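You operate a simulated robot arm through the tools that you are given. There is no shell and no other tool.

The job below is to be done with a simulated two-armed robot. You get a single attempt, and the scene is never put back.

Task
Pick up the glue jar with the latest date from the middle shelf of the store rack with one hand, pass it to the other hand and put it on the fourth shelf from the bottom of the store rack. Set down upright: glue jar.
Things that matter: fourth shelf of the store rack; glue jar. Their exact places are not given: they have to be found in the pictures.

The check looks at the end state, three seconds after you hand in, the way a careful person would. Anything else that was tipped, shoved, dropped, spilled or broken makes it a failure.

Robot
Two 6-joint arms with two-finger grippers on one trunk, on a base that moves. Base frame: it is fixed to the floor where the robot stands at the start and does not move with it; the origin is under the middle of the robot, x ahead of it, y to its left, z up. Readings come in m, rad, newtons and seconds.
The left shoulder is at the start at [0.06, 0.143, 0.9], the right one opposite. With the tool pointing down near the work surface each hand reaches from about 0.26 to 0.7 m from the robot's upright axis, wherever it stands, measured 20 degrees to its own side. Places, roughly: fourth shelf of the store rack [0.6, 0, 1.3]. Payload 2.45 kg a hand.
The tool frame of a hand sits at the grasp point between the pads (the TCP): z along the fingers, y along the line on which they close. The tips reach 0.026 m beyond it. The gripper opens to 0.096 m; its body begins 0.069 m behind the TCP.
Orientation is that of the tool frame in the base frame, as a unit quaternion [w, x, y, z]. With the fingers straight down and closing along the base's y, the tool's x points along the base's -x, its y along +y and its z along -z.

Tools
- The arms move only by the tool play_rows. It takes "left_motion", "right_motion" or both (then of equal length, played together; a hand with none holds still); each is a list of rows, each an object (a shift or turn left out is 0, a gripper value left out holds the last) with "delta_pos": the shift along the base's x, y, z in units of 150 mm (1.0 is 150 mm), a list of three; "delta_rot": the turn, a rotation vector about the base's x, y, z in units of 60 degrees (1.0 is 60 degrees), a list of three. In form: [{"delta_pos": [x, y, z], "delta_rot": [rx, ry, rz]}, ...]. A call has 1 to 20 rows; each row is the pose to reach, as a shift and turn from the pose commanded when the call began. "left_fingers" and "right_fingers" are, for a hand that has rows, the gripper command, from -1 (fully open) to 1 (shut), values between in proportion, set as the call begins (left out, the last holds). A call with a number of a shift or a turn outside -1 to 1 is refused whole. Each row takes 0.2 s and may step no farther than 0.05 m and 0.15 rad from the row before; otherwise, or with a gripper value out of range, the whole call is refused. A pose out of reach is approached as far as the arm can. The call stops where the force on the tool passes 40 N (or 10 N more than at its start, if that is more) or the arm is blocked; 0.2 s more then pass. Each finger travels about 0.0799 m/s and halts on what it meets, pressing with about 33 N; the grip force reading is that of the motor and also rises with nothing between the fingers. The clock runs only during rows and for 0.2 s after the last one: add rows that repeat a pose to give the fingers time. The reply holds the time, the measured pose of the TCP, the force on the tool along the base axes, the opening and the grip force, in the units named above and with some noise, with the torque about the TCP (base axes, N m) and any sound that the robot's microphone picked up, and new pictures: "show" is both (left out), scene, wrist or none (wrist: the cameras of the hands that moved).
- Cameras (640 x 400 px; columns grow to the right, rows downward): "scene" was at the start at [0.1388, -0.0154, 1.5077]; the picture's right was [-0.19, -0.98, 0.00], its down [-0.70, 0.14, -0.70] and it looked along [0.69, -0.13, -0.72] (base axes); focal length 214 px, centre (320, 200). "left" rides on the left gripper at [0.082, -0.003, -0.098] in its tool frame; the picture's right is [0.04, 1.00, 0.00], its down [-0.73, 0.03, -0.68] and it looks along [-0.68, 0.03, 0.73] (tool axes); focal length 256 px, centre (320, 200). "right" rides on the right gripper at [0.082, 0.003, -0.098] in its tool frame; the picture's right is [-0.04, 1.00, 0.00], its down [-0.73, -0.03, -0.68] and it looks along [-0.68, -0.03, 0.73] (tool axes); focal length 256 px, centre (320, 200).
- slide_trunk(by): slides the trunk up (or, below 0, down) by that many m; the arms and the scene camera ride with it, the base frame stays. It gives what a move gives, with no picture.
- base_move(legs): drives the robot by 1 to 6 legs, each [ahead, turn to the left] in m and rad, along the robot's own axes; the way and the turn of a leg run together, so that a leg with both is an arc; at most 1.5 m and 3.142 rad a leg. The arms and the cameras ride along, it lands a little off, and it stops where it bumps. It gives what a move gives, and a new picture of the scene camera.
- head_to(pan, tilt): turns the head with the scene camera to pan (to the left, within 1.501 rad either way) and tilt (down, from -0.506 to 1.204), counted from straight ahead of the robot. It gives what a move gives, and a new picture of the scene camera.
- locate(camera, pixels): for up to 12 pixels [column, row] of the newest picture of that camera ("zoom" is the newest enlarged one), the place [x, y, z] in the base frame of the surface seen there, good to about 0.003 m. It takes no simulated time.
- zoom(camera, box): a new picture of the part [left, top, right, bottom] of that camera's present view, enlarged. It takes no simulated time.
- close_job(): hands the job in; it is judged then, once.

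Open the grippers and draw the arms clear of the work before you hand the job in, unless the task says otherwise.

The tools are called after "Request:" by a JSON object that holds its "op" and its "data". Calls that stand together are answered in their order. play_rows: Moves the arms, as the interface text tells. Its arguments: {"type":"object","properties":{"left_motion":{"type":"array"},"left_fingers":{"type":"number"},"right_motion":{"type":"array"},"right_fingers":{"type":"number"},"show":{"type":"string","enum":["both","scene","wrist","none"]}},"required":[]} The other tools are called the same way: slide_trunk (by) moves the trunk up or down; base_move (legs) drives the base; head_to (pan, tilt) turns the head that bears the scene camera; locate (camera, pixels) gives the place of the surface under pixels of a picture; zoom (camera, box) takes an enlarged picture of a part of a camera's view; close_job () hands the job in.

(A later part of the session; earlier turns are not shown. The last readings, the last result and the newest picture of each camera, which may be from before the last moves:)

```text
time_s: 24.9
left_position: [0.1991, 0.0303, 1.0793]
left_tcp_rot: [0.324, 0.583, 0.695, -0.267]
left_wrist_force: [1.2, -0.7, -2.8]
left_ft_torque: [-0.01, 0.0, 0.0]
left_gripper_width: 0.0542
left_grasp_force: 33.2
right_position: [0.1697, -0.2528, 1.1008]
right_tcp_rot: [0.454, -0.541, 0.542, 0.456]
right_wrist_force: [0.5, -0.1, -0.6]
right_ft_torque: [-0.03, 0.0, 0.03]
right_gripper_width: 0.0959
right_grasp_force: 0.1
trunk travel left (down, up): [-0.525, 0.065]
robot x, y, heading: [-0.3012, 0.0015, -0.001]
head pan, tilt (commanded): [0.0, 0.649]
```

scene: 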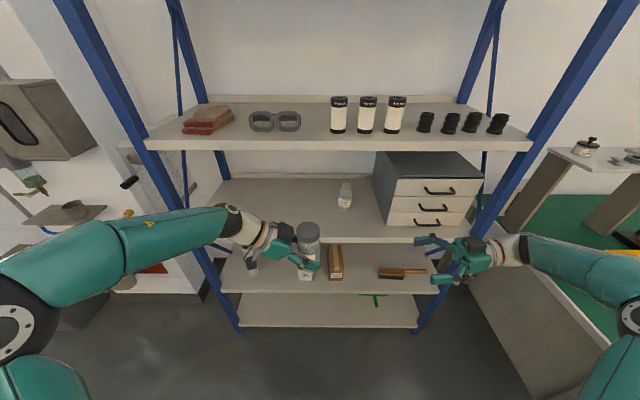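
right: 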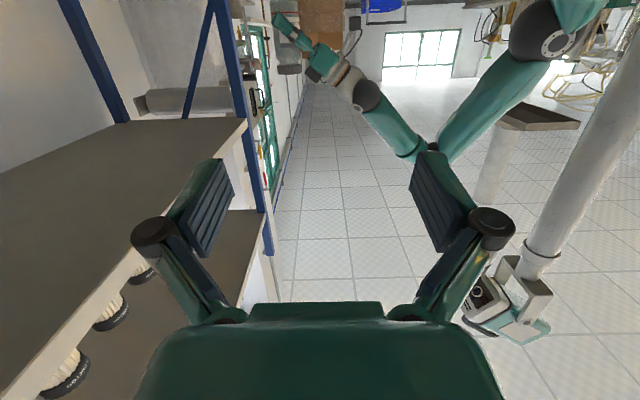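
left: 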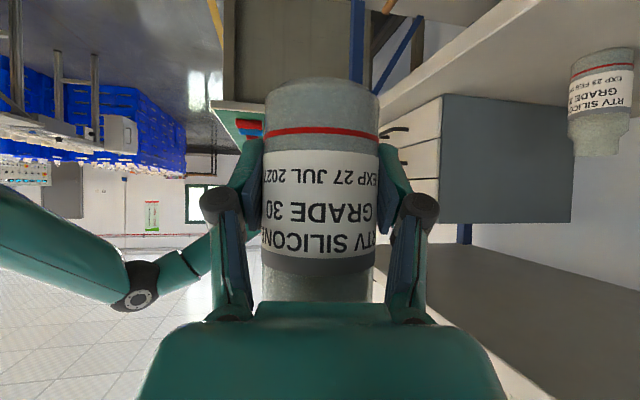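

Jar is at about (0.20,0.03), lid up. I zoom and locate the lid precisely before bringing the right hand in.

Request:
{"op": "zoom", "data": {"camera": "scene", "box": [220, 190, 400, 300]}}

Request:
{"op": "locate", "data": {"camera": "scene", "pixels": [[307, 225], [307, 230], [298, 228], [317, 228], [308, 240], [308, 250], [309, 263], [287, 235], [275, 230], [262, 240], [290, 258], [285, 228]]}}

```text
3.56 times, centred on (310, 245) of scene
```

zoom: 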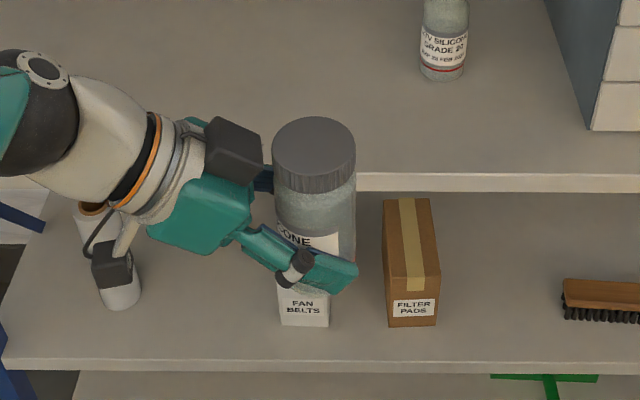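

```text
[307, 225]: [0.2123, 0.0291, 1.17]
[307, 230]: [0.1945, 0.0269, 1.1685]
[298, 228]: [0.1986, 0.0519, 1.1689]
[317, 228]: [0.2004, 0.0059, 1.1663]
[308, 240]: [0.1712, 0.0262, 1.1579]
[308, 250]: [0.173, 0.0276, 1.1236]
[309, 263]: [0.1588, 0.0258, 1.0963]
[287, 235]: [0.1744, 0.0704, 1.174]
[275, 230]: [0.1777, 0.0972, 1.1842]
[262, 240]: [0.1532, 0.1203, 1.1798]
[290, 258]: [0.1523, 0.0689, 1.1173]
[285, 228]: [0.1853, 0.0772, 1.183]
```

There is a dark block on the left gripper near the lid (zoom (232,150)). I measure its extents to keep the right fingertips clear of it, and look at the right hand too.

Request:
{"op": "locate", "data": {"camera": "zoom", "pixels": [[212, 122], [232, 140], [258, 152], [255, 175], [230, 175], [212, 165], [265, 180], [200, 200], [240, 200], [285, 150], [345, 150], [313, 120]]}}

Request:
{"op": "zoom", "data": {"camera": "scene", "box": [400, 210, 560, 300]}}

```text
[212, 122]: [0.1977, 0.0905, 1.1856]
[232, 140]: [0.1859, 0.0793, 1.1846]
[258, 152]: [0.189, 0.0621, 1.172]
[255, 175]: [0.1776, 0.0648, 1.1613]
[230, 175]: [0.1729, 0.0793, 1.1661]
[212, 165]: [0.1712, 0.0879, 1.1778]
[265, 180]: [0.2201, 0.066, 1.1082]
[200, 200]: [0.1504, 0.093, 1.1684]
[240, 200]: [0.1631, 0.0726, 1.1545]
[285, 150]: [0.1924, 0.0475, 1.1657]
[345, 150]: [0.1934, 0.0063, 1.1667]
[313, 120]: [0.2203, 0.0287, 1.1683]
```

```text
4.00 times, centred on (480, 255) of scene
```

zoom: 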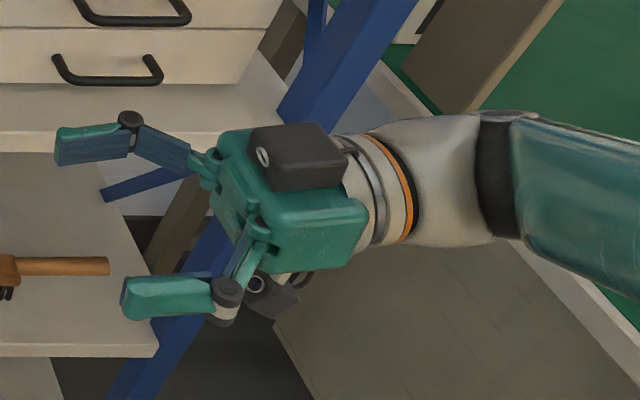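

Clearances look adequate: right fingertips will stop at y≈0.05, the left block starts at y≈0.061. I bring the right hand to a stand-off at (0.198,-0.13,1.155).

Request:
{"op": "play_rows", "data": {"right_motion": [{"delta_pos": [0.06, 0.12, 0.12]}, {"delta_pos": [0.12, 0.3, 0.24]}, {"delta_pos": [0.17, 0.48, 0.363]}, {"delta_pos": [0.19, 0.65, 0.363]}, {"delta_pos": [0.19, 0.819, 0.363]}, {"delta_pos": [0.19, 0.819, 0.363]}], "right_fingers": -1, "show": "both"}}

```text
time_s: 26.3
left_position: [0.2005, 0.0296, 1.08]
left_tcp_rot: [0.325, 0.583, 0.695, -0.268]
left_wrist_force: [-0.5, 0.1, -2.4]
left_ft_torque: [-0.01, -0.01, 0.01]
left_gripper_width: 0.0543
left_grasp_force: 33.2
right_position: [0.1996, -0.1298, 1.155]
right_tcp_rot: [0.454, -0.541, 0.542, 0.455]
right_wrist_force: [-0.8, 0.1, -1.5]
right_ft_torque: [-0.01, -0.02, 0.02]
right_gripper_width: 0.096
right_grasp_force: 0.1
trunk travel left (down, up): [-0.525, 0.065]
robot x, y, heading: [-0.3031, -0.0014, -0.001]
head pan, tilt (commanded): [0.0, 0.649]
```

scene: 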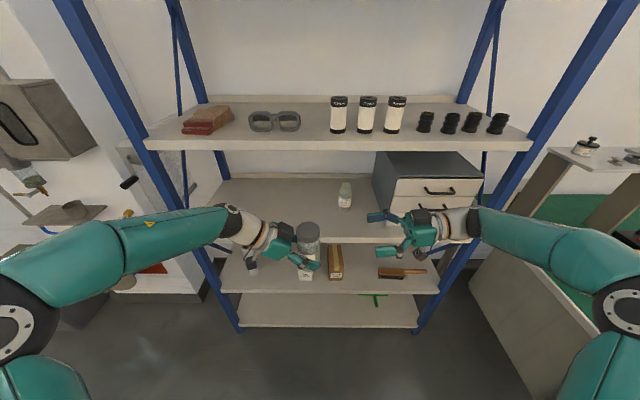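
right: 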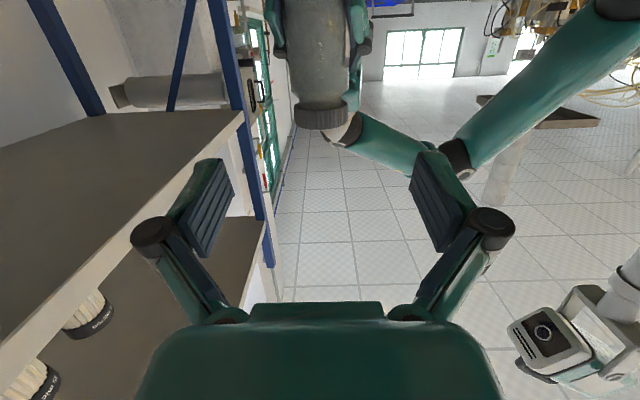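

The lid sits centred between the right fingers (col 320). I advance 0.10 m toward the jar in +y and check.

Request:
{"op": "play_rows", "data": {"right_motion": [{"delta_pos": [0, 0.17, 0]}, {"delta_pos": [0, 0.34, 0]}, {"delta_pos": [0, 0.51, 0]}, {"delta_pos": [-0.005, 0.667, 0]}, {"delta_pos": [-0.005, 0.667, 0]}], "show": "both"}}

Request:
{"op": "zoom", "data": {"camera": "scene", "box": [230, 190, 430, 300]}}

```text
time_s: 27.5
left_position: [0.2003, 0.0292, 1.0806]
left_tcp_rot: [0.324, 0.583, 0.695, -0.268]
left_wrist_force: [-1.3, -0.2, -2.4]
left_ft_torque: [0.03, -0.01, 0.01]
left_gripper_width: 0.0544
left_grasp_force: 32.5
right_position: [0.1977, -0.0273, 1.154]
right_tcp_rot: [0.454, -0.541, 0.542, 0.456]
right_wrist_force: [-0.2, -0.2, -0.1]
right_ft_torque: [-0.02, 0.0, 0.06]
right_gripper_width: 0.0959
right_grasp_force: 0.0
trunk travel left (down, up): [-0.525, 0.065]
robot x, y, heading: [-0.2987, 0.0044, 0.002]
head pan, tilt (commanded): [0.0, 0.649]
```

scene: 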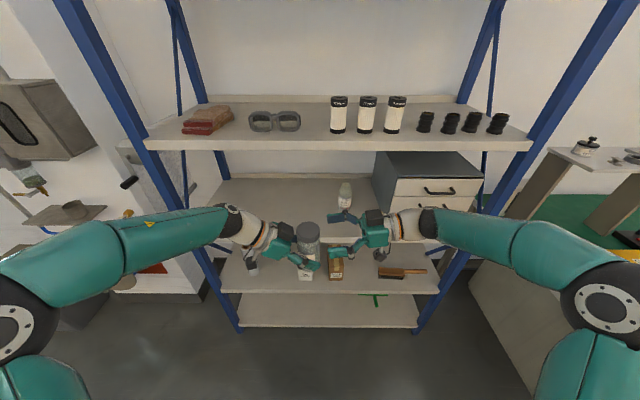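
right: 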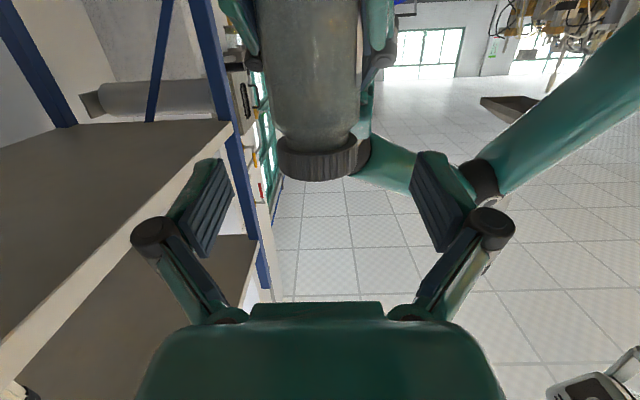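

```text
3.20 times, centred on (330, 245) of scene
```

zoom: 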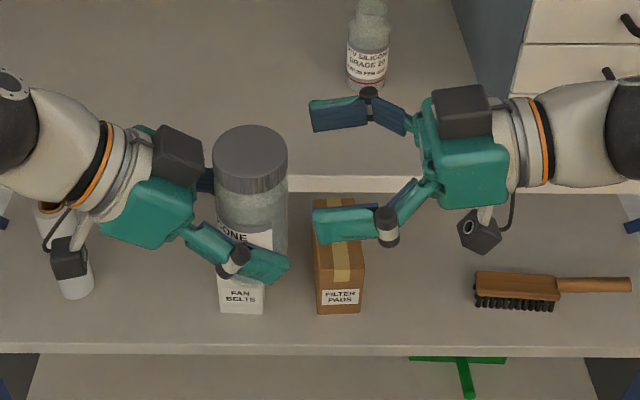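

Geometry is as planned: right fingers straddle the lid's height, above the left fingers. I go in the final 0.048 m in small steps.

Request:
{"op": "play_rows", "data": {"right_motion": [{"delta_pos": [0, 0.08, 0.003]}, {"delta_pos": [0, 0.16, 0.006]}, {"delta_pos": [0, 0.24, 0.008]}, {"delta_pos": [0, 0.32, 0.01]}, {"delta_pos": [0, 0.32, 0.01]}], "show": "both"}}

Request:
{"op": "zoom", "data": {"camera": "scene", "box": [230, 190, 430, 300]}}

```text
time_s: 28.7
left_position: [0.1997, 0.0302, 1.0811]
left_tcp_rot: [0.324, 0.583, 0.695, -0.268]
left_wrist_force: [-0.8, 0.7, -2.4]
left_ft_torque: [-0.03, -0.01, -0.01]
left_gripper_width: 0.0542
left_grasp_force: 33.1
right_position: [0.1974, 0.0193, 1.1562]
right_tcp_rot: [0.454, -0.541, 0.542, 0.455]
right_wrist_force: [0.5, -0.4, -0.2]
right_ft_torque: [0.01, -0.01, 0.0]
right_gripper_width: 0.096
right_grasp_force: 0.0
trunk travel left (down, up): [-0.525, 0.065]
robot x, y, heading: [-0.3014, 0.0015, 0.006]
head pan, tilt (commanded): [0.0, 0.649]
```

scene: 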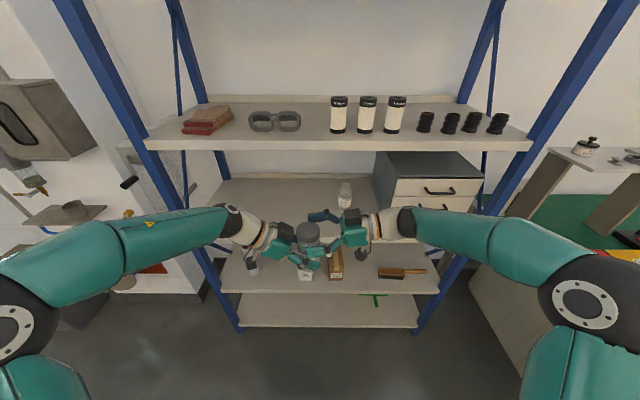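
right: 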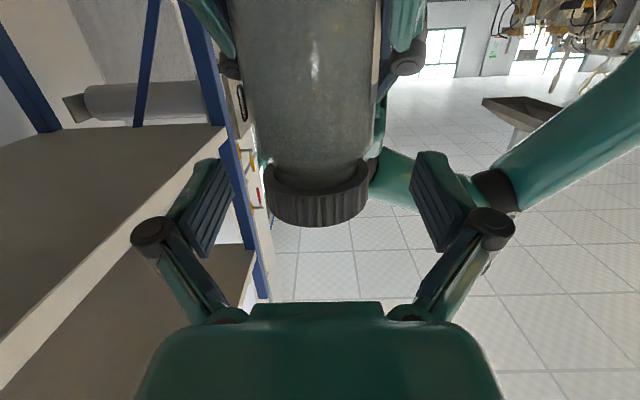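

```text
3.20 times, centred on (330, 245) of scene
```

zoom: 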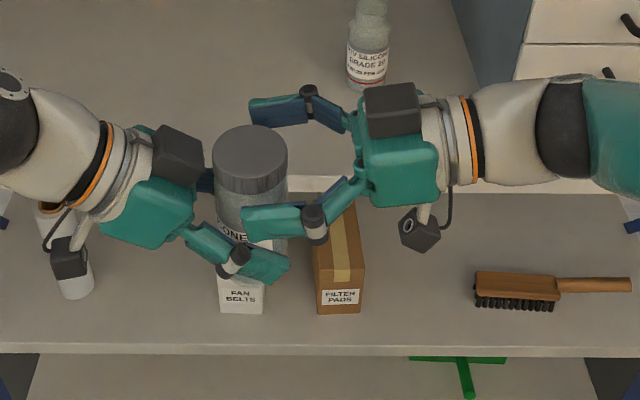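

Right fingertips pass slightly beyond the lid centre (zoom col ≈246 vs lid 250). I go 4 mm deeper and close the right gripper on the lid.

Request:
{"op": "play_rows", "data": {"right_motion": [{"delta_pos": [0.005, 0.027, 0]}, {"delta_pos": [0.005, 0.027, 0]}], "show": "none"}}

Request:
{"op": "play_rows", "data": {"right_motion": [{"delta_pos": [0, 0, 0]}, {"delta_pos": [0, 0, 0]}, {"delta_pos": [0, 0, 0]}, {"delta_pos": [0, 0, 0]}, {"delta_pos": [0, 0, 0]}], "right_fingers": 1, "show": "both"}}

Request:
{"op": "zoom", "data": {"camera": "scene", "box": [230, 190, 430, 300]}}

```text
time_s: 29.3
left_position: [0.1997, 0.0301, 1.0797]
left_tcp_rot: [0.324, 0.583, 0.695, -0.267]
left_wrist_force: [-1.0, 0.1, -2.1]
left_ft_torque: [0.01, -0.01, -0.03]
left_gripper_width: 0.0543
left_grasp_force: 33.0
right_position: [0.1975, 0.0232, 1.156]
right_tcp_rot: [0.455, -0.54, 0.542, 0.456]
right_wrist_force: [-0.2, -0.4, -0.6]
right_ft_torque: [0.01, -0.04, -0.01]
right_gripper_width: 0.0956
right_grasp_force: 0.0
trunk travel left (down, up): [-0.525, 0.065]
robot x, y, heading: [-0.3007, 0.0009, 0.004]
head pan, tilt (commanded): [0.0, 0.649]
```

```text
time_s: 30.5
left_position: [0.1995, 0.0301, 1.0801]
left_tcp_rot: [0.324, 0.583, 0.695, -0.268]
left_wrist_force: [-9.3, 3.4, -2.4]
left_ft_torque: [-0.2, -0.45, -0.02]
left_gripper_width: 0.0545
left_grasp_force: 32.8
right_position: [0.1988, 0.0234, 1.1557]
right_tcp_rot: [0.455, -0.541, 0.543, 0.455]
right_wrist_force: [9.0, -3.9, -0.2]
right_ft_torque: [-0.07, -0.21, -0.07]
right_gripper_width: 0.0507
right_grasp_force: 33.8
trunk travel left (down, up): [-0.525, 0.065]
robot x, y, heading: [-0.3017, 0.0001, 0.004]
head pan, tilt (commanded): [0.0, 0.649]
```

scene: 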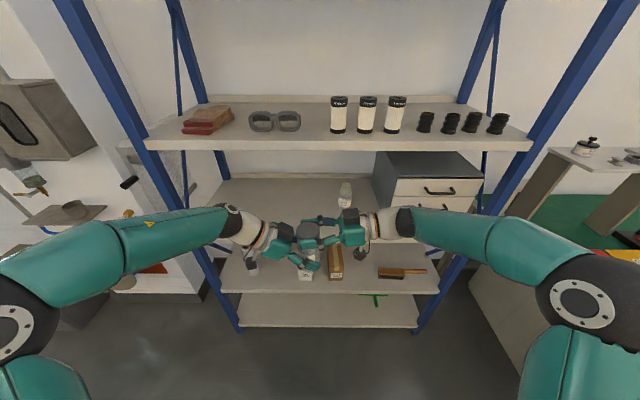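
right: 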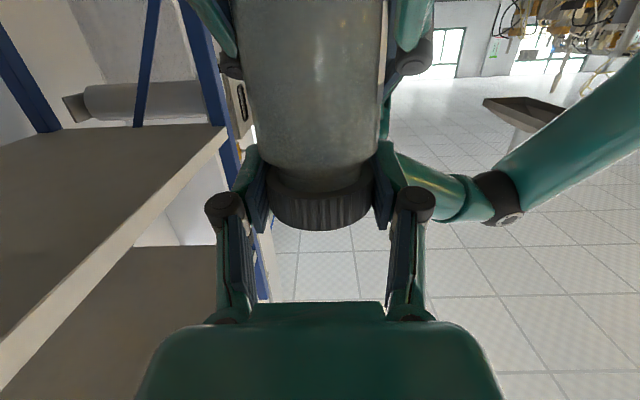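

```text
3.20 times, centred on (330, 245) of scene
```

zoom: 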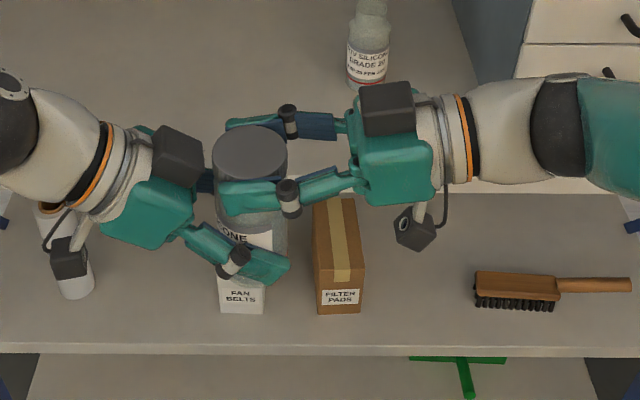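

Both hands hold the jar (left 0.0545, right 0.0507 on the lid). Before letting go I test that the lid is firmly part of the jar by lifting the right hand 3 mm and reading forces.

Request:
{"op": "play_rows", "data": {"right_motion": [{"delta_pos": [0, 0, 0.02]}, {"delta_pos": [0, 0, 0.02]}], "show": "none"}}

```text
time_s: 31.1
left_position: [0.2006, 0.0297, 1.081]
left_tcp_rot: [0.325, 0.582, 0.695, -0.267]
left_wrist_force: [-10.4, 3.4, 7.0]
left_ft_torque: [-0.17, -0.16, -0.04]
left_gripper_width: 0.0546
left_grasp_force: 32.3
right_position: [0.1983, 0.0234, 1.157]
right_tcp_rot: [0.454, -0.541, 0.542, 0.455]
right_wrist_force: [11.2, -2.8, -9.5]
right_ft_torque: [-0.14, -0.62, -0.06]
right_gripper_width: 0.0514
right_grasp_force: 33.3
trunk travel left (down, up): [-0.525, 0.065]
robot x, y, heading: [-0.3013, 0.0029, 0.001]
head pan, tilt (commanded): [0.0, 0.649]
```

The right wrist feels -9.5 N while the left went to +7 N, so the lid is solid with the jar. I open the left gripper in place.

Request:
{"op": "play_rows", "data": {"left_motion": [{"delta_pos": [0, 0, 0]}, {"delta_pos": [0, 0, 0]}, {"delta_pos": [0, 0, 0]}, {"delta_pos": [0, 0, 0]}], "left_fingers": -1, "show": "both"}}

Request:
{"op": "zoom", "data": {"camera": "scene", "box": [230, 190, 430, 300]}}

```text
time_s: 32.1
left_position: [0.2004, 0.0297, 1.0813]
left_tcp_rot: [0.324, 0.583, 0.695, -0.267]
left_wrist_force: [0.4, -1.1, -0.3]
left_ft_torque: [0.02, -0.01, 0.0]
left_gripper_width: 0.0963
left_grasp_force: 0.0
right_position: [0.1973, 0.0229, 1.1591]
right_tcp_rot: [0.454, -0.541, 0.541, 0.456]
right_wrist_force: [-0.2, 0.4, -3.0]
right_ft_torque: [-0.03, -0.02, 0.01]
right_gripper_width: 0.0509
right_grasp_force: 33.3
trunk travel left (down, up): [-0.525, 0.065]
robot x, y, heading: [-0.3017, -0.0011, 0.003]
head pan, tilt (commanded): [0.0, 0.649]
```

scene: 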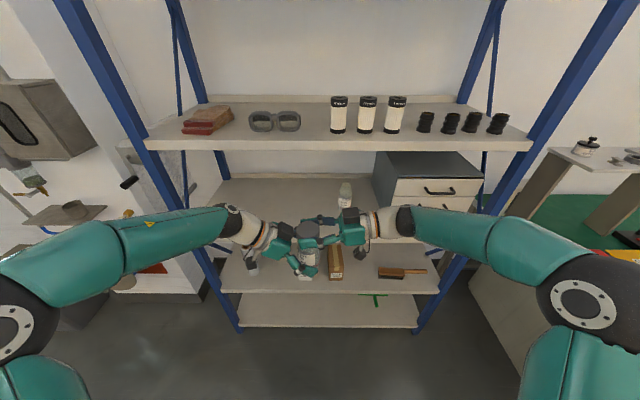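
left: 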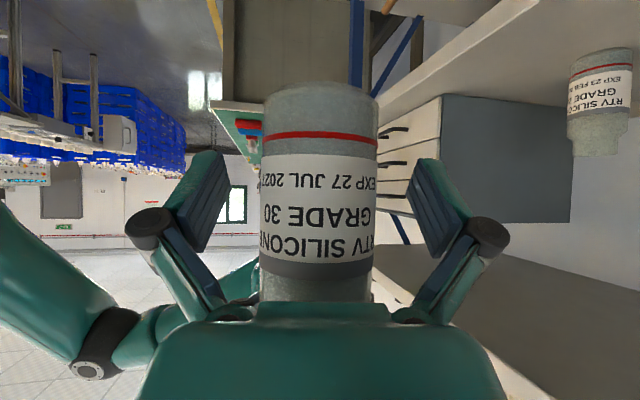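

```text
3.20 times, centred on (330, 245) of scene
```

zoom: 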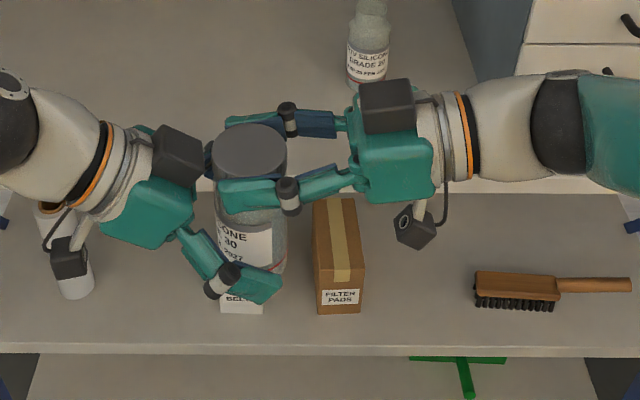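

Right hand now carries the jar (−3 N, opening 0.051), left is open at 0.096. I withdraw the left hand horizontally in its backward direction (+y).

Request:
{"op": "play_rows", "data": {"left_motion": [{"delta_pos": [-0.02, 0.1, 0]}, {"delta_pos": [-0.04, 0.22, 0]}, {"delta_pos": [-0.07, 0.38, 0]}, {"delta_pos": [-0.1, 0.55, 0]}, {"delta_pos": [-0.13, 0.73, 0]}, {"delta_pos": [-0.15, 0.9, 0]}, {"delta_pos": [-0.15, 0.9, 0]}], "show": "both"}}

Request:
{"op": "zoom", "data": {"camera": "scene", "box": [230, 190, 430, 300]}}

```text
time_s: 33.7
left_position: [0.1768, 0.1647, 1.0793]
left_tcp_rot: [0.325, 0.583, 0.695, -0.268]
left_wrist_force: [-1.0, -0.1, 0.0]
left_ft_torque: [0.0, -0.01, -0.01]
left_gripper_width: 0.0962
left_grasp_force: 0.0
right_position: [0.1982, 0.0235, 1.1589]
right_tcp_rot: [0.455, -0.54, 0.542, 0.456]
right_wrist_force: [-0.9, -1.0, -2.8]
right_ft_torque: [-0.01, 0.0, 0.02]
right_gripper_width: 0.0511
right_grasp_force: 33.1
trunk travel left (down, up): [-0.525, 0.065]
robot x, y, heading: [-0.3004, 0.0004, 0.0]
head pan, tilt (commanded): [0.0, 0.649]
```

scene: 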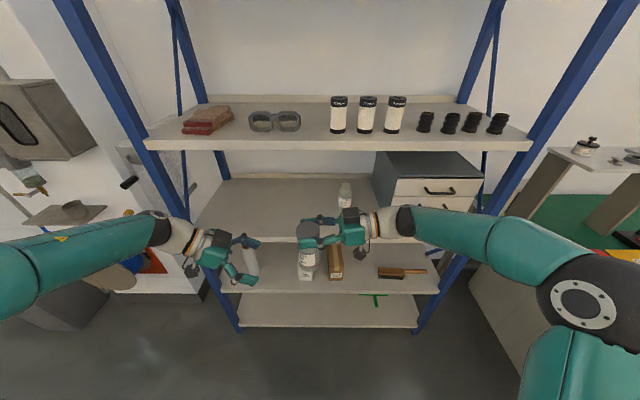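
left: 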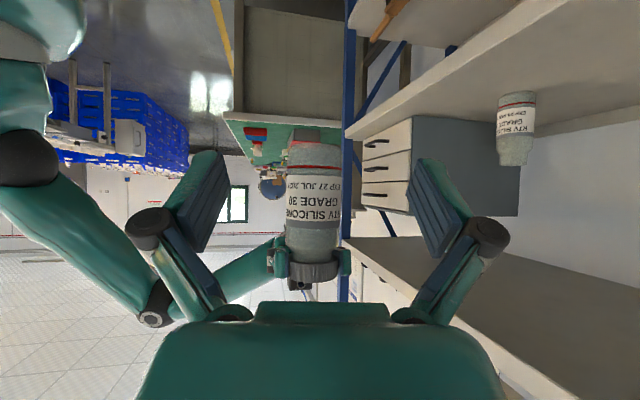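

```text
3.20 times, centred on (330, 245) of scene
```

zoom: 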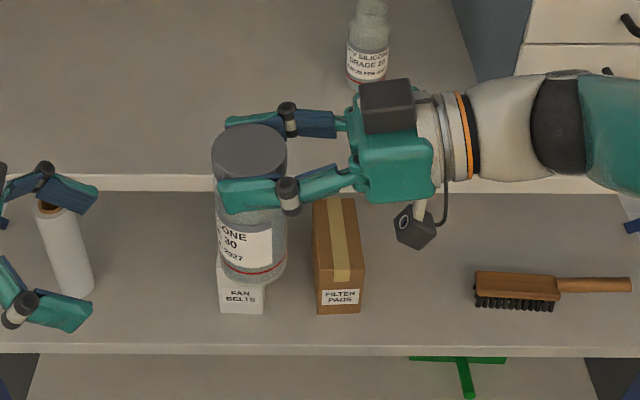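

Hand-over done: the right hand holds the jar upright by the lid, left is clear. I park the left hand further back and to its side.

Request:
{"op": "play_rows", "data": {"left_motion": [{"delta_pos": [-0.1, 0.12, 0]}, {"delta_pos": [-0.25, 0.24, 0]}, {"delta_pos": [-0.4, 0.33, 0]}, {"delta_pos": [-0.55, 0.4, 0]}, {"delta_pos": [-0.65, 0.45, 0]}, {"delta_pos": [-0.65, 0.45, 0]}], "show": "scene"}}

```text
time_s: 35.1
left_position: [0.0791, 0.2326, 1.082]
left_tcp_rot: [0.325, 0.582, 0.696, -0.268]
left_wrist_force: [-0.3, -0.2, 0.0]
left_ft_torque: [0.01, 0.02, -0.01]
left_gripper_width: 0.0961
left_grasp_force: 0.0
right_position: [0.1987, 0.0232, 1.1583]
right_tcp_rot: [0.455, -0.54, 0.542, 0.455]
right_wrist_force: [-0.2, 1.4, -3.2]
right_ft_torque: [0.0, -0.03, 0.0]
right_gripper_width: 0.051
right_grasp_force: 33.0
trunk travel left (down, up): [-0.525, 0.065]
robot x, y, heading: [-0.304, 0.0024, 0.001]
head pan, tilt (commanded): [0.0, 0.649]
```

scene: 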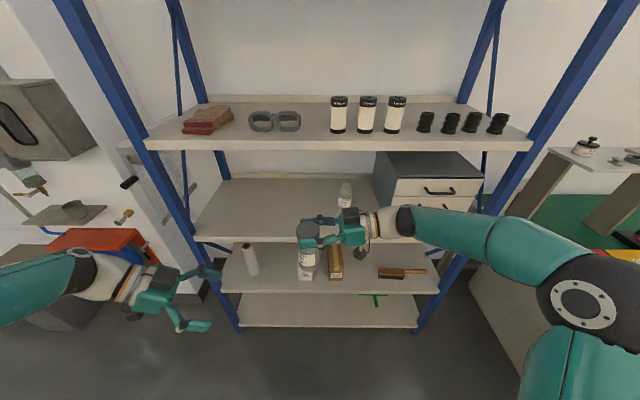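

Left is parked. Now I turn the right hand (with the jar) about the vertical by −40°, first of two halves.

Request:
{"op": "play_rows", "data": {"right_motion": [{"delta_pos": [0.04, -0.015, 0.025], "delta_rot": [0, 0, -0.095]}, {"delta_pos": [0.08, -0.03, 0.05], "delta_rot": [0, 0, -0.19]}, {"delta_pos": [0.12, -0.045, 0.075], "delta_rot": [0, 0, -0.286]}, {"delta_pos": [0.15, -0.06, 0.1], "delta_rot": [0, 0, -0.381]}, {"delta_pos": [0.18, -0.07, 0.12], "delta_rot": [0, 0, -0.476]}, {"delta_pos": [0.21, -0.08, 0.14], "delta_rot": [0, 0, -0.571]}, {"delta_pos": [0.24, -0.09, 0.15], "delta_rot": [0, 0, -0.6667]}, {"delta_pos": [0.24, -0.09, 0.15], "delta_rot": [0, 0, -0.6667]}], "show": "both"}}

```text
time_s: 36.9
left_position: [0.0802, 0.2324, 1.0811]
left_tcp_rot: [0.325, 0.582, 0.696, -0.268]
left_wrist_force: [0.1, 0.1, 0.3]
left_ft_torque: [-0.01, 0.0, 0.0]
left_gripper_width: 0.0962
left_grasp_force: 0.0
right_position: [0.235, 0.01, 1.1786]
right_tcp_rot: [0.582, -0.322, 0.695, 0.271]
right_wrist_force: [-0.1, -0.9, -2.1]
right_ft_torque: [0.01, 0.01, -0.03]
right_gripper_width: 0.0509
right_grasp_force: 33.5
trunk travel left (down, up): [-0.525, 0.065]
robot x, y, heading: [-0.2995, -0.001, 0.002]
head pan, tilt (commanded): [0.0, 0.649]
```

scene: 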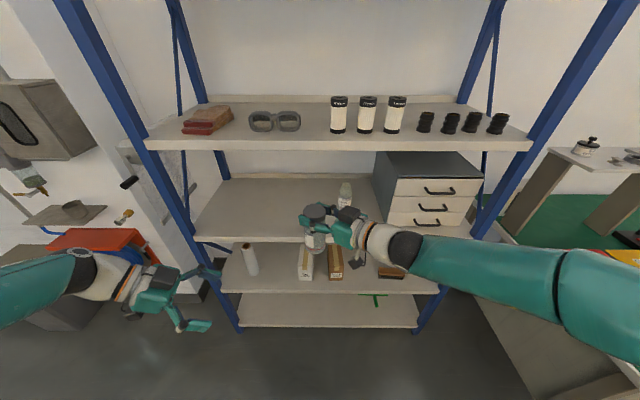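
right: 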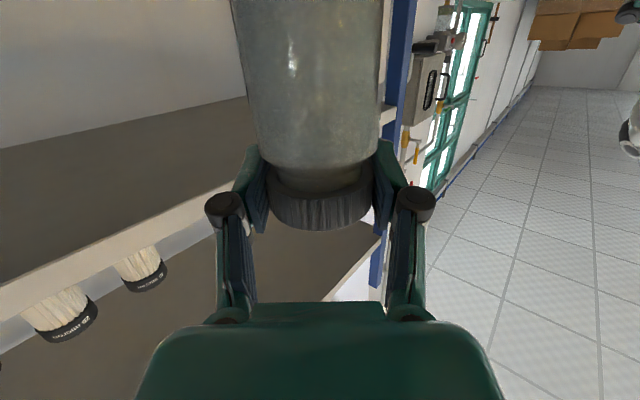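

Yaw is now 50°, jar steady. Second half of the turn, to yaw ≈10°.

Request:
{"op": "play_rows", "data": {"right_motion": [{"delta_pos": [0.04, -0.01, 0.025], "delta_rot": [0, 0, -0.095]}, {"delta_pos": [0.08, -0.02, 0.05], "delta_rot": [0, 0, -0.19]}, {"delta_pos": [0.12, -0.03, 0.075], "delta_rot": [0, 0, -0.286]}, {"delta_pos": [0.15, -0.04, 0.1], "delta_rot": [0, 0, -0.381]}, {"delta_pos": [0.18, -0.05, 0.12], "delta_rot": [0, 0, -0.476]}, {"delta_pos": [0.21, -0.06, 0.14], "delta_rot": [0, 0, -0.571]}, {"delta_pos": [0.23, -0.067, 0.14], "delta_rot": [0, 0, -0.6667]}, {"delta_pos": [0.23, -0.067, 0.14], "delta_rot": [0, 0, -0.6667]}], "show": "both"}}

```text
time_s: 38.7
left_position: [0.0812, 0.234, 1.0814]
left_tcp_rot: [0.324, 0.583, 0.695, -0.267]
left_wrist_force: [-0.8, -0.1, -0.1]
left_ft_torque: [-0.02, 0.0, 0.0]
left_gripper_width: 0.0961
left_grasp_force: 0.0
right_position: [0.2594, -0.0093, 1.2002]
right_tcp_rot: [0.608, -0.238, 0.729, 0.204]
right_wrist_force: [-0.3, -0.7, -2.7]
right_ft_torque: [-0.02, 0.02, 0.01]
right_gripper_width: 0.051
right_grasp_force: 33.2
right hand out of reach, approached as far as the arm can: row 2, 3, 4, 5, 6, 7, 8
trunk travel left (down, up): [-0.525, 0.065]
robot x, y, heading: [-0.3045, 0.0005, 0.003]
head pan, tilt (commanded): [0.0, 0.649]
```

scene: 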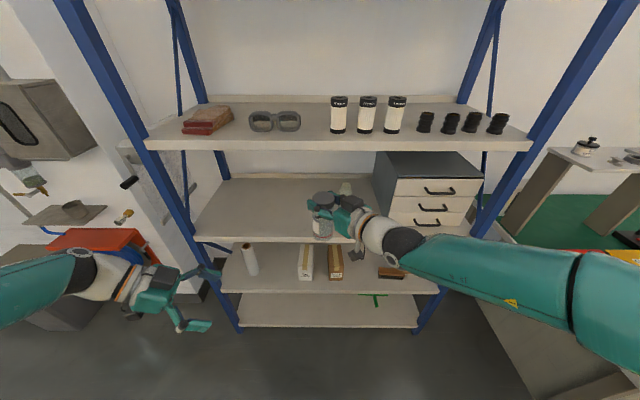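
right: 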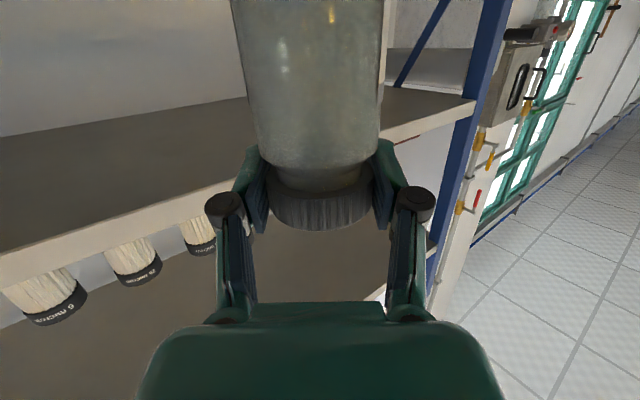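

Right yaw stopped at about 36° (joint limit), jar still upright at z bottom ≈1.08. That yaw is workable for placing. I raise the trunk fully now.

Request:
{"op": "slide_trunk", "data": {"by": 0.064}}

```text
time_s: 39.7
left_position: [0.0806, 0.2331, 1.1439]
left_tcp_rot: [0.324, 0.583, 0.695, -0.268]
left_wrist_force: [-0.3, 0.9, 0.9]
left_ft_torque: [0.01, 0.01, -0.03]
left_gripper_width: 0.096
left_grasp_force: 0.1
right_position: [0.26, -0.0097, 1.2628]
right_tcp_rot: [0.608, -0.237, 0.73, 0.204]
right_wrist_force: [0.5, -0.5, -3.0]
right_ft_torque: [0.0, 0.0, -0.04]
right_gripper_width: 0.0511
right_grasp_force: 33.2
trunk travel left (down, up): [-0.589, 0.001]
robot x, y, heading: [-0.3023, 0.0018, 0.001]
head pan, tilt (commanded): [0.0, 0.649]
```

Trunk is up; TCP at (0.260,-0.010,1.263). I raise the right hand by 0.10 m and check.

Request:
{"op": "play_rows", "data": {"right_motion": [{"delta_pos": [0, 0, 0.13]}, {"delta_pos": [0, 0, 0.27]}, {"delta_pos": [0, 0, 0.4]}, {"delta_pos": [0, 0, 0.54]}, {"delta_pos": [0, 0, 0.667]}, {"delta_pos": [0, 0, 0.667]}], "show": "both"}}

```text
time_s: 41.1
left_position: [0.0798, 0.2327, 1.1454]
left_tcp_rot: [0.324, 0.583, 0.695, -0.268]
left_wrist_force: [-0.2, -0.4, 0.1]
left_ft_torque: [0.0, 0.01, 0.01]
left_gripper_width: 0.0962
left_grasp_force: 0.0
right_position: [0.2599, -0.0094, 1.3635]
right_tcp_rot: [0.609, -0.237, 0.729, 0.204]
right_wrist_force: [-0.8, 0.8, -2.0]
right_ft_torque: [-0.01, 0.0, 0.03]
right_gripper_width: 0.0507
right_grasp_force: 33.3
trunk travel left (down, up): [-0.589, 0.001]
robot x, y, heading: [-0.3016, -0.001, 0.003]
head pan, tilt (commanded): [0.0, 0.649]
```

scene: 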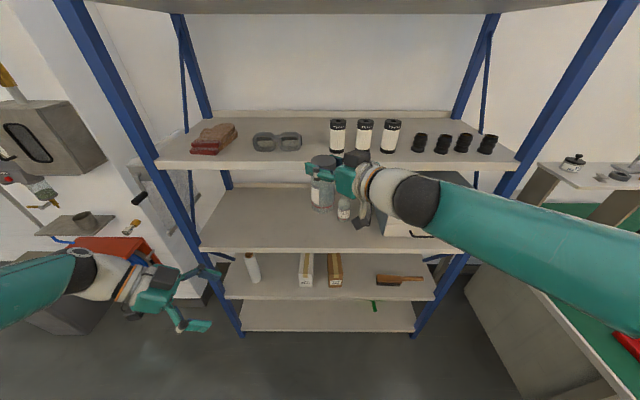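
right: 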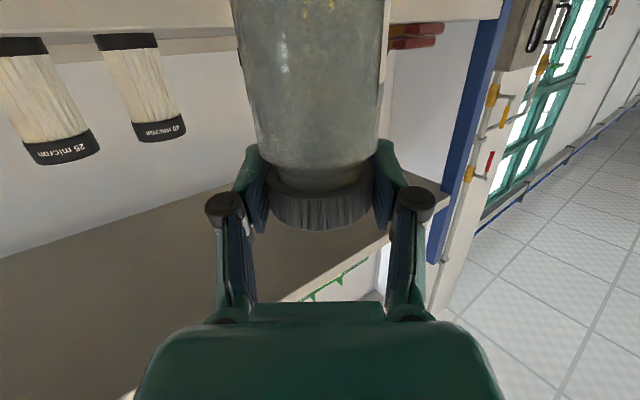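

Tracks fine. Raise another 0.085 m to z≈1.448, and try turning the yaw 6° more toward straight ahead.

Request:
{"op": "play_rows", "data": {"right_motion": [{"delta_pos": [0, 0, 0.14]}, {"delta_pos": [0, 0, 0.28]}, {"delta_pos": [0, 0, 0.42]}, {"delta_pos": [0, 0, 0.567]}, {"delta_pos": [0, 0, 0.567], "delta_rot": [0, 0, -0.1]}, {"delta_pos": [0, 0, 0.567], "delta_rot": [0, 0, -0.1]}], "show": "both"}}

```text
time_s: 42.5
left_position: [0.0804, 0.2331, 1.145]
left_tcp_rot: [0.324, 0.583, 0.696, -0.267]
left_wrist_force: [-0.5, -0.4, 0.4]
left_ft_torque: [0.04, 0.01, 0.03]
left_gripper_width: 0.0959
left_grasp_force: 0.1
right_position: [0.2576, -0.0115, 1.4488]
right_tcp_rot: [0.618, -0.199, 0.74, 0.173]
right_wrist_force: [-0.3, 0.1, -2.1]
right_ft_torque: [0.01, 0.01, 0.0]
right_gripper_width: 0.0509
right_grasp_force: 32.8
trunk travel left (down, up): [-0.589, 0.001]
robot x, y, heading: [-0.3001, -0.0001, 0.001]
head pan, tilt (commanded): [0.0, 0.649]
```

scene: 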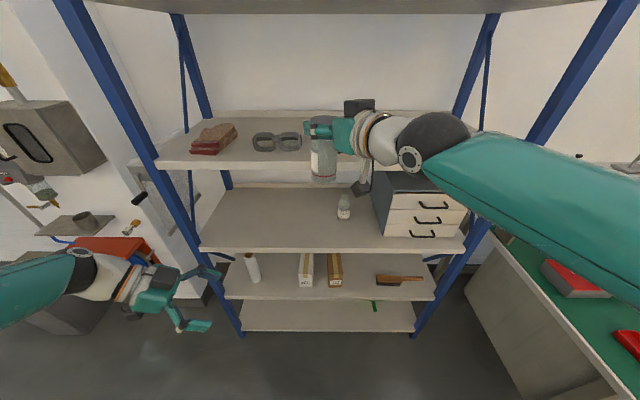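
right: 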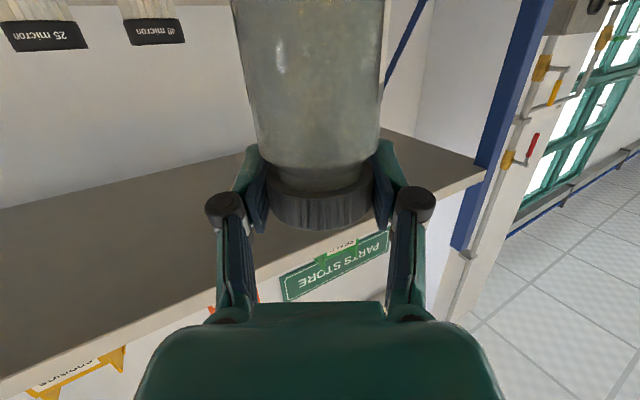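

Yaw is now ≈30° and reachable here. I continue turning toward ≈15°.

Request:
{"op": "play_rows", "data": {"right_motion": [{"delta_pos": [0.01, 0.01, 0], "delta_rot": [0, 0, -0.09]}, {"delta_pos": [0.015, 0.015, 0], "delta_rot": [0, 0, -0.18]}, {"delta_pos": [0.02, 0.02, 0], "delta_rot": [0, 0, -0.26]}, {"delta_pos": [0.02, 0.02, 0], "delta_rot": [0, 0, -0.26]}], "show": "both"}}

```text
time_s: 43.5
left_position: [0.0808, 0.2314, 1.1456]
left_tcp_rot: [0.324, 0.583, 0.696, -0.266]
left_wrist_force: [-1.2, -1.0, 0.5]
left_ft_torque: [0.01, -0.01, 0.01]
left_gripper_width: 0.0961
left_grasp_force: 0.1
right_position: [0.2634, -0.0074, 1.4485]
right_tcp_rot: [0.635, -0.097, 0.761, 0.087]
right_wrist_force: [0.3, 0.3, -3.7]
right_ft_torque: [0.0, 0.0, 0.0]
right_gripper_width: 0.051
right_grasp_force: 32.8
trunk travel left (down, up): [-0.589, 0.001]
robot x, y, heading: [-0.299, -0.0036, -0.003]
head pan, tilt (commanded): [0.0, 0.649]
```

scene: 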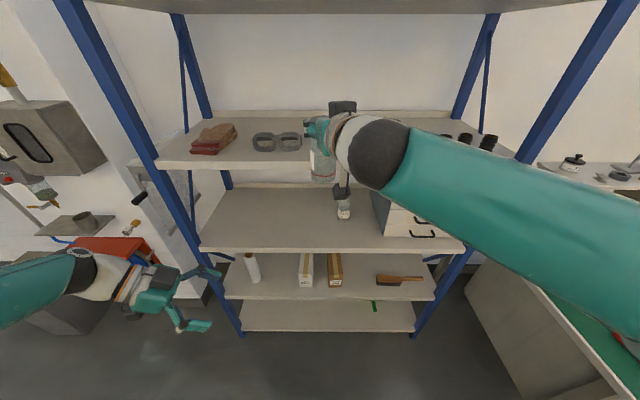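
right: 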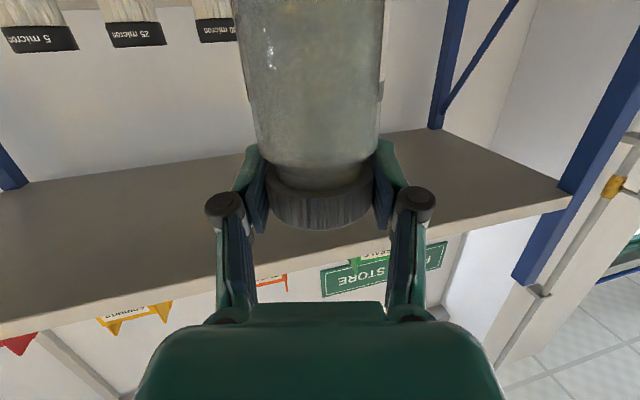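

Yaw ≈14.5°, TCP (0.263,-0.007,1.4485), jar bottom ≈1.33 — above the shelf top 1.29. I shift y by +0.03 to line up with the gap, then measure the jar and gap.

Request:
{"op": "play_rows", "data": {"right_motion": [{"delta_pos": [0, 0.1, 0.03]}, {"delta_pos": [0, 0.207, 0.05]}, {"delta_pos": [0, 0.207, 0.05]}], "show": "scene"}}

Request:
{"op": "head_to", "data": {"pan": 0.1, "tilt": 0.4}}

```text
time_s: 44.3
left_position: [0.08, 0.2332, 1.1443]
left_tcp_rot: [0.325, 0.582, 0.696, -0.267]
left_wrist_force: [0.1, 0.0, -1.4]
left_ft_torque: [0.03, -0.01, 0.0]
left_gripper_width: 0.096
left_grasp_force: 0.0
right_position: [0.2641, 0.0225, 1.455]
right_tcp_rot: [0.636, -0.097, 0.761, 0.087]
right_wrist_force: [0.1, -0.3, -2.4]
right_ft_torque: [0.01, 0.0, 0.0]
right_gripper_width: 0.0507
right_grasp_force: 32.6
trunk travel left (down, up): [-0.589, 0.001]
robot x, y, heading: [-0.2993, -0.0016, -0.0]
head pan, tilt (commanded): [0.0, 0.649]
```

scene: 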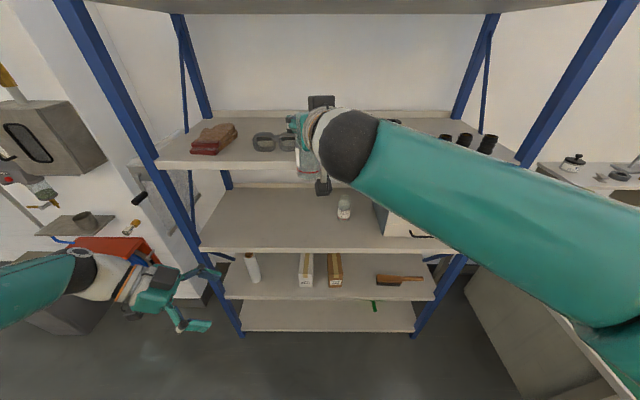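

```text
time_s: 45.1
left_position: [0.0802, 0.2343, 1.1456]
left_tcp_rot: [0.324, 0.583, 0.696, -0.267]
left_wrist_force: [0.2, -0.1, -1.1]
left_ft_torque: [0.02, 0.0, 0.01]
left_gripper_width: 0.0963
left_grasp_force: 0.0
right_position: [0.2627, 0.0241, 1.4549]
right_tcp_rot: [0.635, -0.097, 0.761, 0.086]
right_wrist_force: [-0.1, 0.8, -2.0]
right_ft_torque: [0.0, 0.01, 0.01]
right_gripper_width: 0.0509
right_grasp_force: 33.3
trunk travel left (down, up): [-0.589, 0.001]
robot x, y, heading: [-0.3006, -0.0002, -0.001]
head pan, tilt (commanded): [0.099, 0.4]
```

scene: 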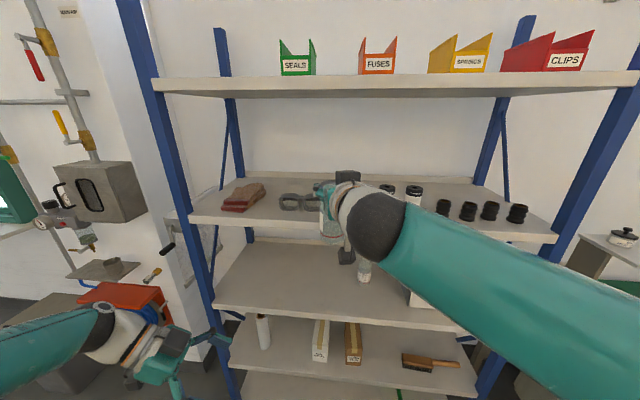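

I locate the visible part of the jar under the gripper and the shelf landmarks in this view.

Request:
{"op": "zoom", "data": {"camera": "scene", "box": [230, 150, 430, 270]}}

Request:
{"op": "locate", "data": {"camera": "scene", "pixels": [[326, 190], [326, 215], [326, 230], [330, 238], [322, 186], [300, 205], [386, 190], [280, 220], [284, 205]]}}

```text
3.20 times, centred on (330, 210) of scene
```

zoom: 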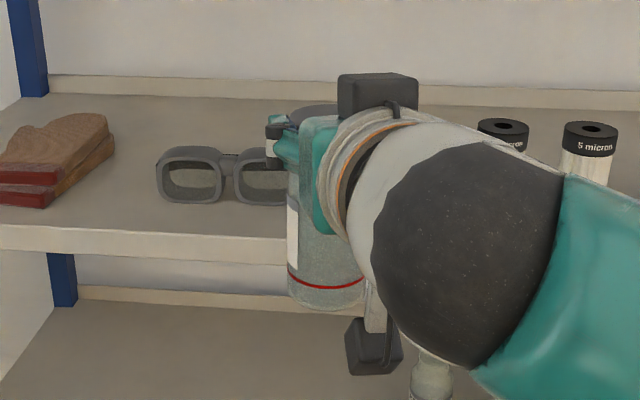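

```text
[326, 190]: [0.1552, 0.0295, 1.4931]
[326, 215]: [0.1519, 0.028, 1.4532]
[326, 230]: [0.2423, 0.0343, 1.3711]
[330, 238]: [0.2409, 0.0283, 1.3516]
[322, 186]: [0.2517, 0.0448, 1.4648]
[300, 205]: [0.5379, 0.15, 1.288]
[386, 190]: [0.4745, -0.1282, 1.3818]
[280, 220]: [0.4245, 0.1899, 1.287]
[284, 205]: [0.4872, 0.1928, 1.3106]
```

Locate the jar's bottom rim and red band in the zoom to confirm the bottom height and tilt.

Request:
{"op": "locate", "data": {"camera": "zoom", "pixels": [[292, 285], [295, 300], [310, 305], [325, 306], [340, 304], [355, 298], [325, 285], [291, 240], [291, 200], [325, 260], [300, 110], [320, 107]]}}

```text
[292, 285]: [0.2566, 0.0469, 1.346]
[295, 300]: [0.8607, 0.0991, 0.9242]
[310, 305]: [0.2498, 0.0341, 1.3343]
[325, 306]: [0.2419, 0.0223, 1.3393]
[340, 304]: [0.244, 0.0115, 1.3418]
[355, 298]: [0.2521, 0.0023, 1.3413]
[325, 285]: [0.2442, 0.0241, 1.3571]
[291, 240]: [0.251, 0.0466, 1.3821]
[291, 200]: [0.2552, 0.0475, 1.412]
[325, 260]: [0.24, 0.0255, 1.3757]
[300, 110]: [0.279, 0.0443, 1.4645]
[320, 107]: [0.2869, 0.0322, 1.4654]
```

Jar is vertical, bottom at ≈1.335, axis ≈(0.268,0.024). I drive the base ahead 0.17 m to bring the jar over the shelf's front strip.

Request:
{"op": "base_move", "data": {"legs": [[0.17, 0]]}}

```text
time_s: 46.5
left_position: [0.2525, 0.2327, 1.144]
left_tcp_rot: [0.324, 0.583, 0.695, -0.268]
left_wrist_force: [0.6, -0.3, -0.2]
left_ft_torque: [0.01, 0.01, -0.01]
left_gripper_width: 0.0962
left_grasp_force: 0.1
right_position: [0.4367, 0.0221, 1.4541]
right_tcp_rot: [0.635, -0.096, 0.762, 0.086]
right_wrist_force: [-0.3, 0.0, -3.4]
right_ft_torque: [-0.03, -0.01, 0.02]
right_gripper_width: 0.051
right_grasp_force: 33.1
trunk travel left (down, up): [-0.589, 0.001]
robot x, y, heading: [-0.1333, 0.0006, 0.0]
head pan, tilt (commanded): [0.099, 0.4]
```

scene: 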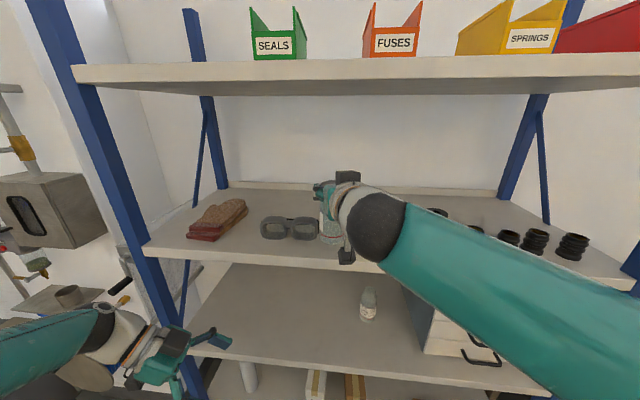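

TCP (0.437,0.022,1.454), jar axis ≈(0.443,0.024). I move forward 0.022 m with the arm, then check surroundings.

Request:
{"op": "play_rows", "data": {"right_motion": [{"delta_pos": [0.07, 0, 0]}, {"delta_pos": [0.147, 0.01, 0]}, {"delta_pos": [0.147, 0.01, 0]}], "show": "both"}}

Request:
{"op": "zoom", "data": {"camera": "scene", "box": [240, 160, 420, 280]}}

```text
time_s: 47.3
left_position: [0.2504, 0.233, 1.1454]
left_tcp_rot: [0.324, 0.583, 0.695, -0.267]
left_wrist_force: [0.4, -0.3, 0.2]
left_ft_torque: [0.02, -0.02, 0.02]
left_gripper_width: 0.0961
left_grasp_force: 0.0
right_position: [0.456, 0.0238, 1.456]
right_tcp_rot: [0.636, -0.097, 0.761, 0.086]
right_wrist_force: [-0.7, -0.2, -2.8]
right_ft_torque: [-0.01, 0.02, -0.02]
right_gripper_width: 0.0508
right_grasp_force: 33.0
trunk travel left (down, up): [-0.589, 0.001]
robot x, y, heading: [-0.1306, 0.0003, -0.002]
head pan, tilt (commanded): [0.099, 0.4]
```

scene: 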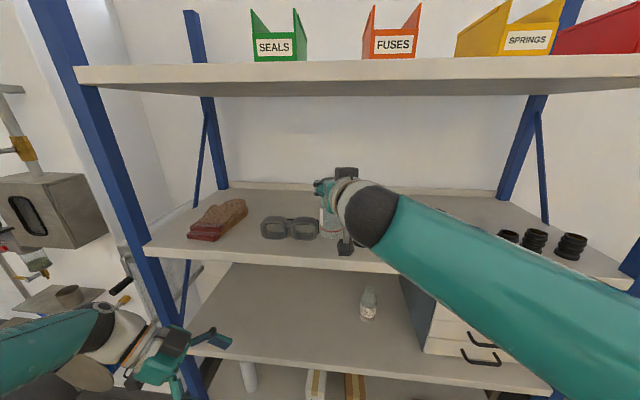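
right: 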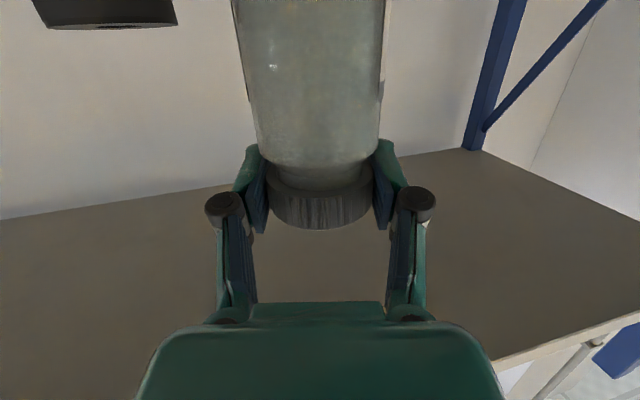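

```text
3.33 times, centred on (330, 220) of scene
```

zoom: 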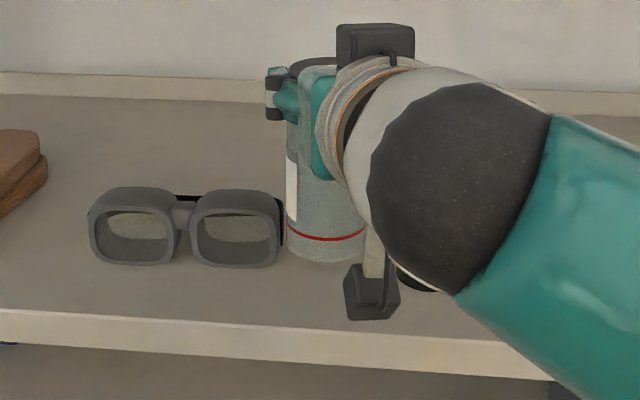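

Jar hangs in the gap between goggles and filters with bottom ≈1.336. I lower 0.036 m, stopping about 1 cm above the shelf, then measure.

Request:
{"op": "play_rows", "data": {"right_motion": [{"delta_pos": [0.01, 0, -0.06]}, {"delta_pos": [0.015, 0, -0.12]}, {"delta_pos": [0.015, 0, -0.18]}, {"delta_pos": [0.015, 0, -0.24]}, {"delta_pos": [0.015, 0, -0.24]}], "show": "scene"}}

Request:
{"op": "zoom", "data": {"camera": "scene", "box": [240, 160, 420, 280]}}

```text
time_s: 48.5
left_position: [0.2507, 0.2314, 1.1452]
left_tcp_rot: [0.325, 0.583, 0.694, -0.268]
left_wrist_force: [-0.2, 0.1, 0.2]
left_ft_torque: [-0.01, 0.03, -0.01]
left_gripper_width: 0.0962
left_grasp_force: 0.1
right_position: [0.4583, 0.023, 1.4194]
right_tcp_rot: [0.636, -0.096, 0.761, 0.086]
right_wrist_force: [-0.7, 0.8, -2.9]
right_ft_torque: [-0.05, 0.04, 0.02]
right_gripper_width: 0.0511
right_grasp_force: 32.7
trunk travel left (down, up): [-0.589, 0.001]
robot x, y, heading: [-0.1348, -0.0015, 0.006]
head pan, tilt (commanded): [0.099, 0.4]
```

scene: 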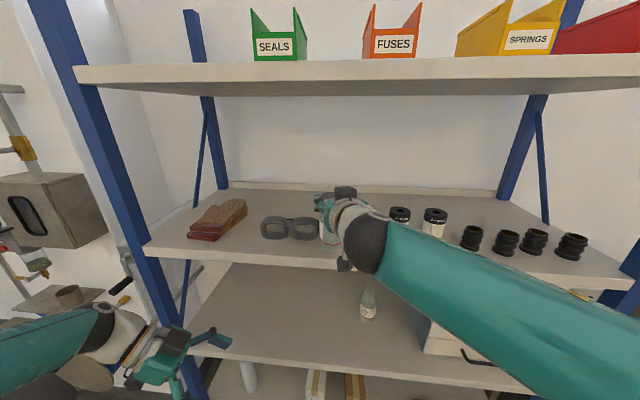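

```text
3.33 times, centred on (330, 220) of scene
```

zoom: 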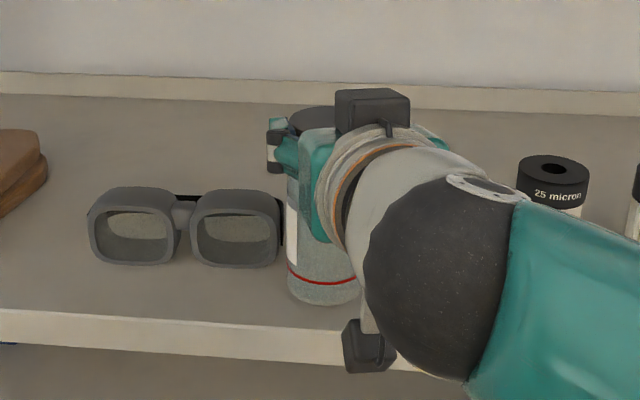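

TCP z=1.419, bottom estimated ≈1.30. I measure the jar base and shelf near it.

Request:
{"op": "locate", "data": {"camera": "zoom", "pixels": [[310, 302], [325, 304], [340, 302], [300, 298], [320, 285], [325, 315], [290, 315], [288, 240], [288, 200], [320, 112], [275, 250]]}}

```text
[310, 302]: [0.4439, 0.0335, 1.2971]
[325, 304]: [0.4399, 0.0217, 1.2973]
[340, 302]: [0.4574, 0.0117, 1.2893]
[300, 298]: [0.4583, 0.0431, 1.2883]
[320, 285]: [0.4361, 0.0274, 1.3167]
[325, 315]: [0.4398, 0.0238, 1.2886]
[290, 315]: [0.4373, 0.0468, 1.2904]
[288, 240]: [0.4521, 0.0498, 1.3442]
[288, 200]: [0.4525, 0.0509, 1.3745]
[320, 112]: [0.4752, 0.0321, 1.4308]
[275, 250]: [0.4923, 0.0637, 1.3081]
```

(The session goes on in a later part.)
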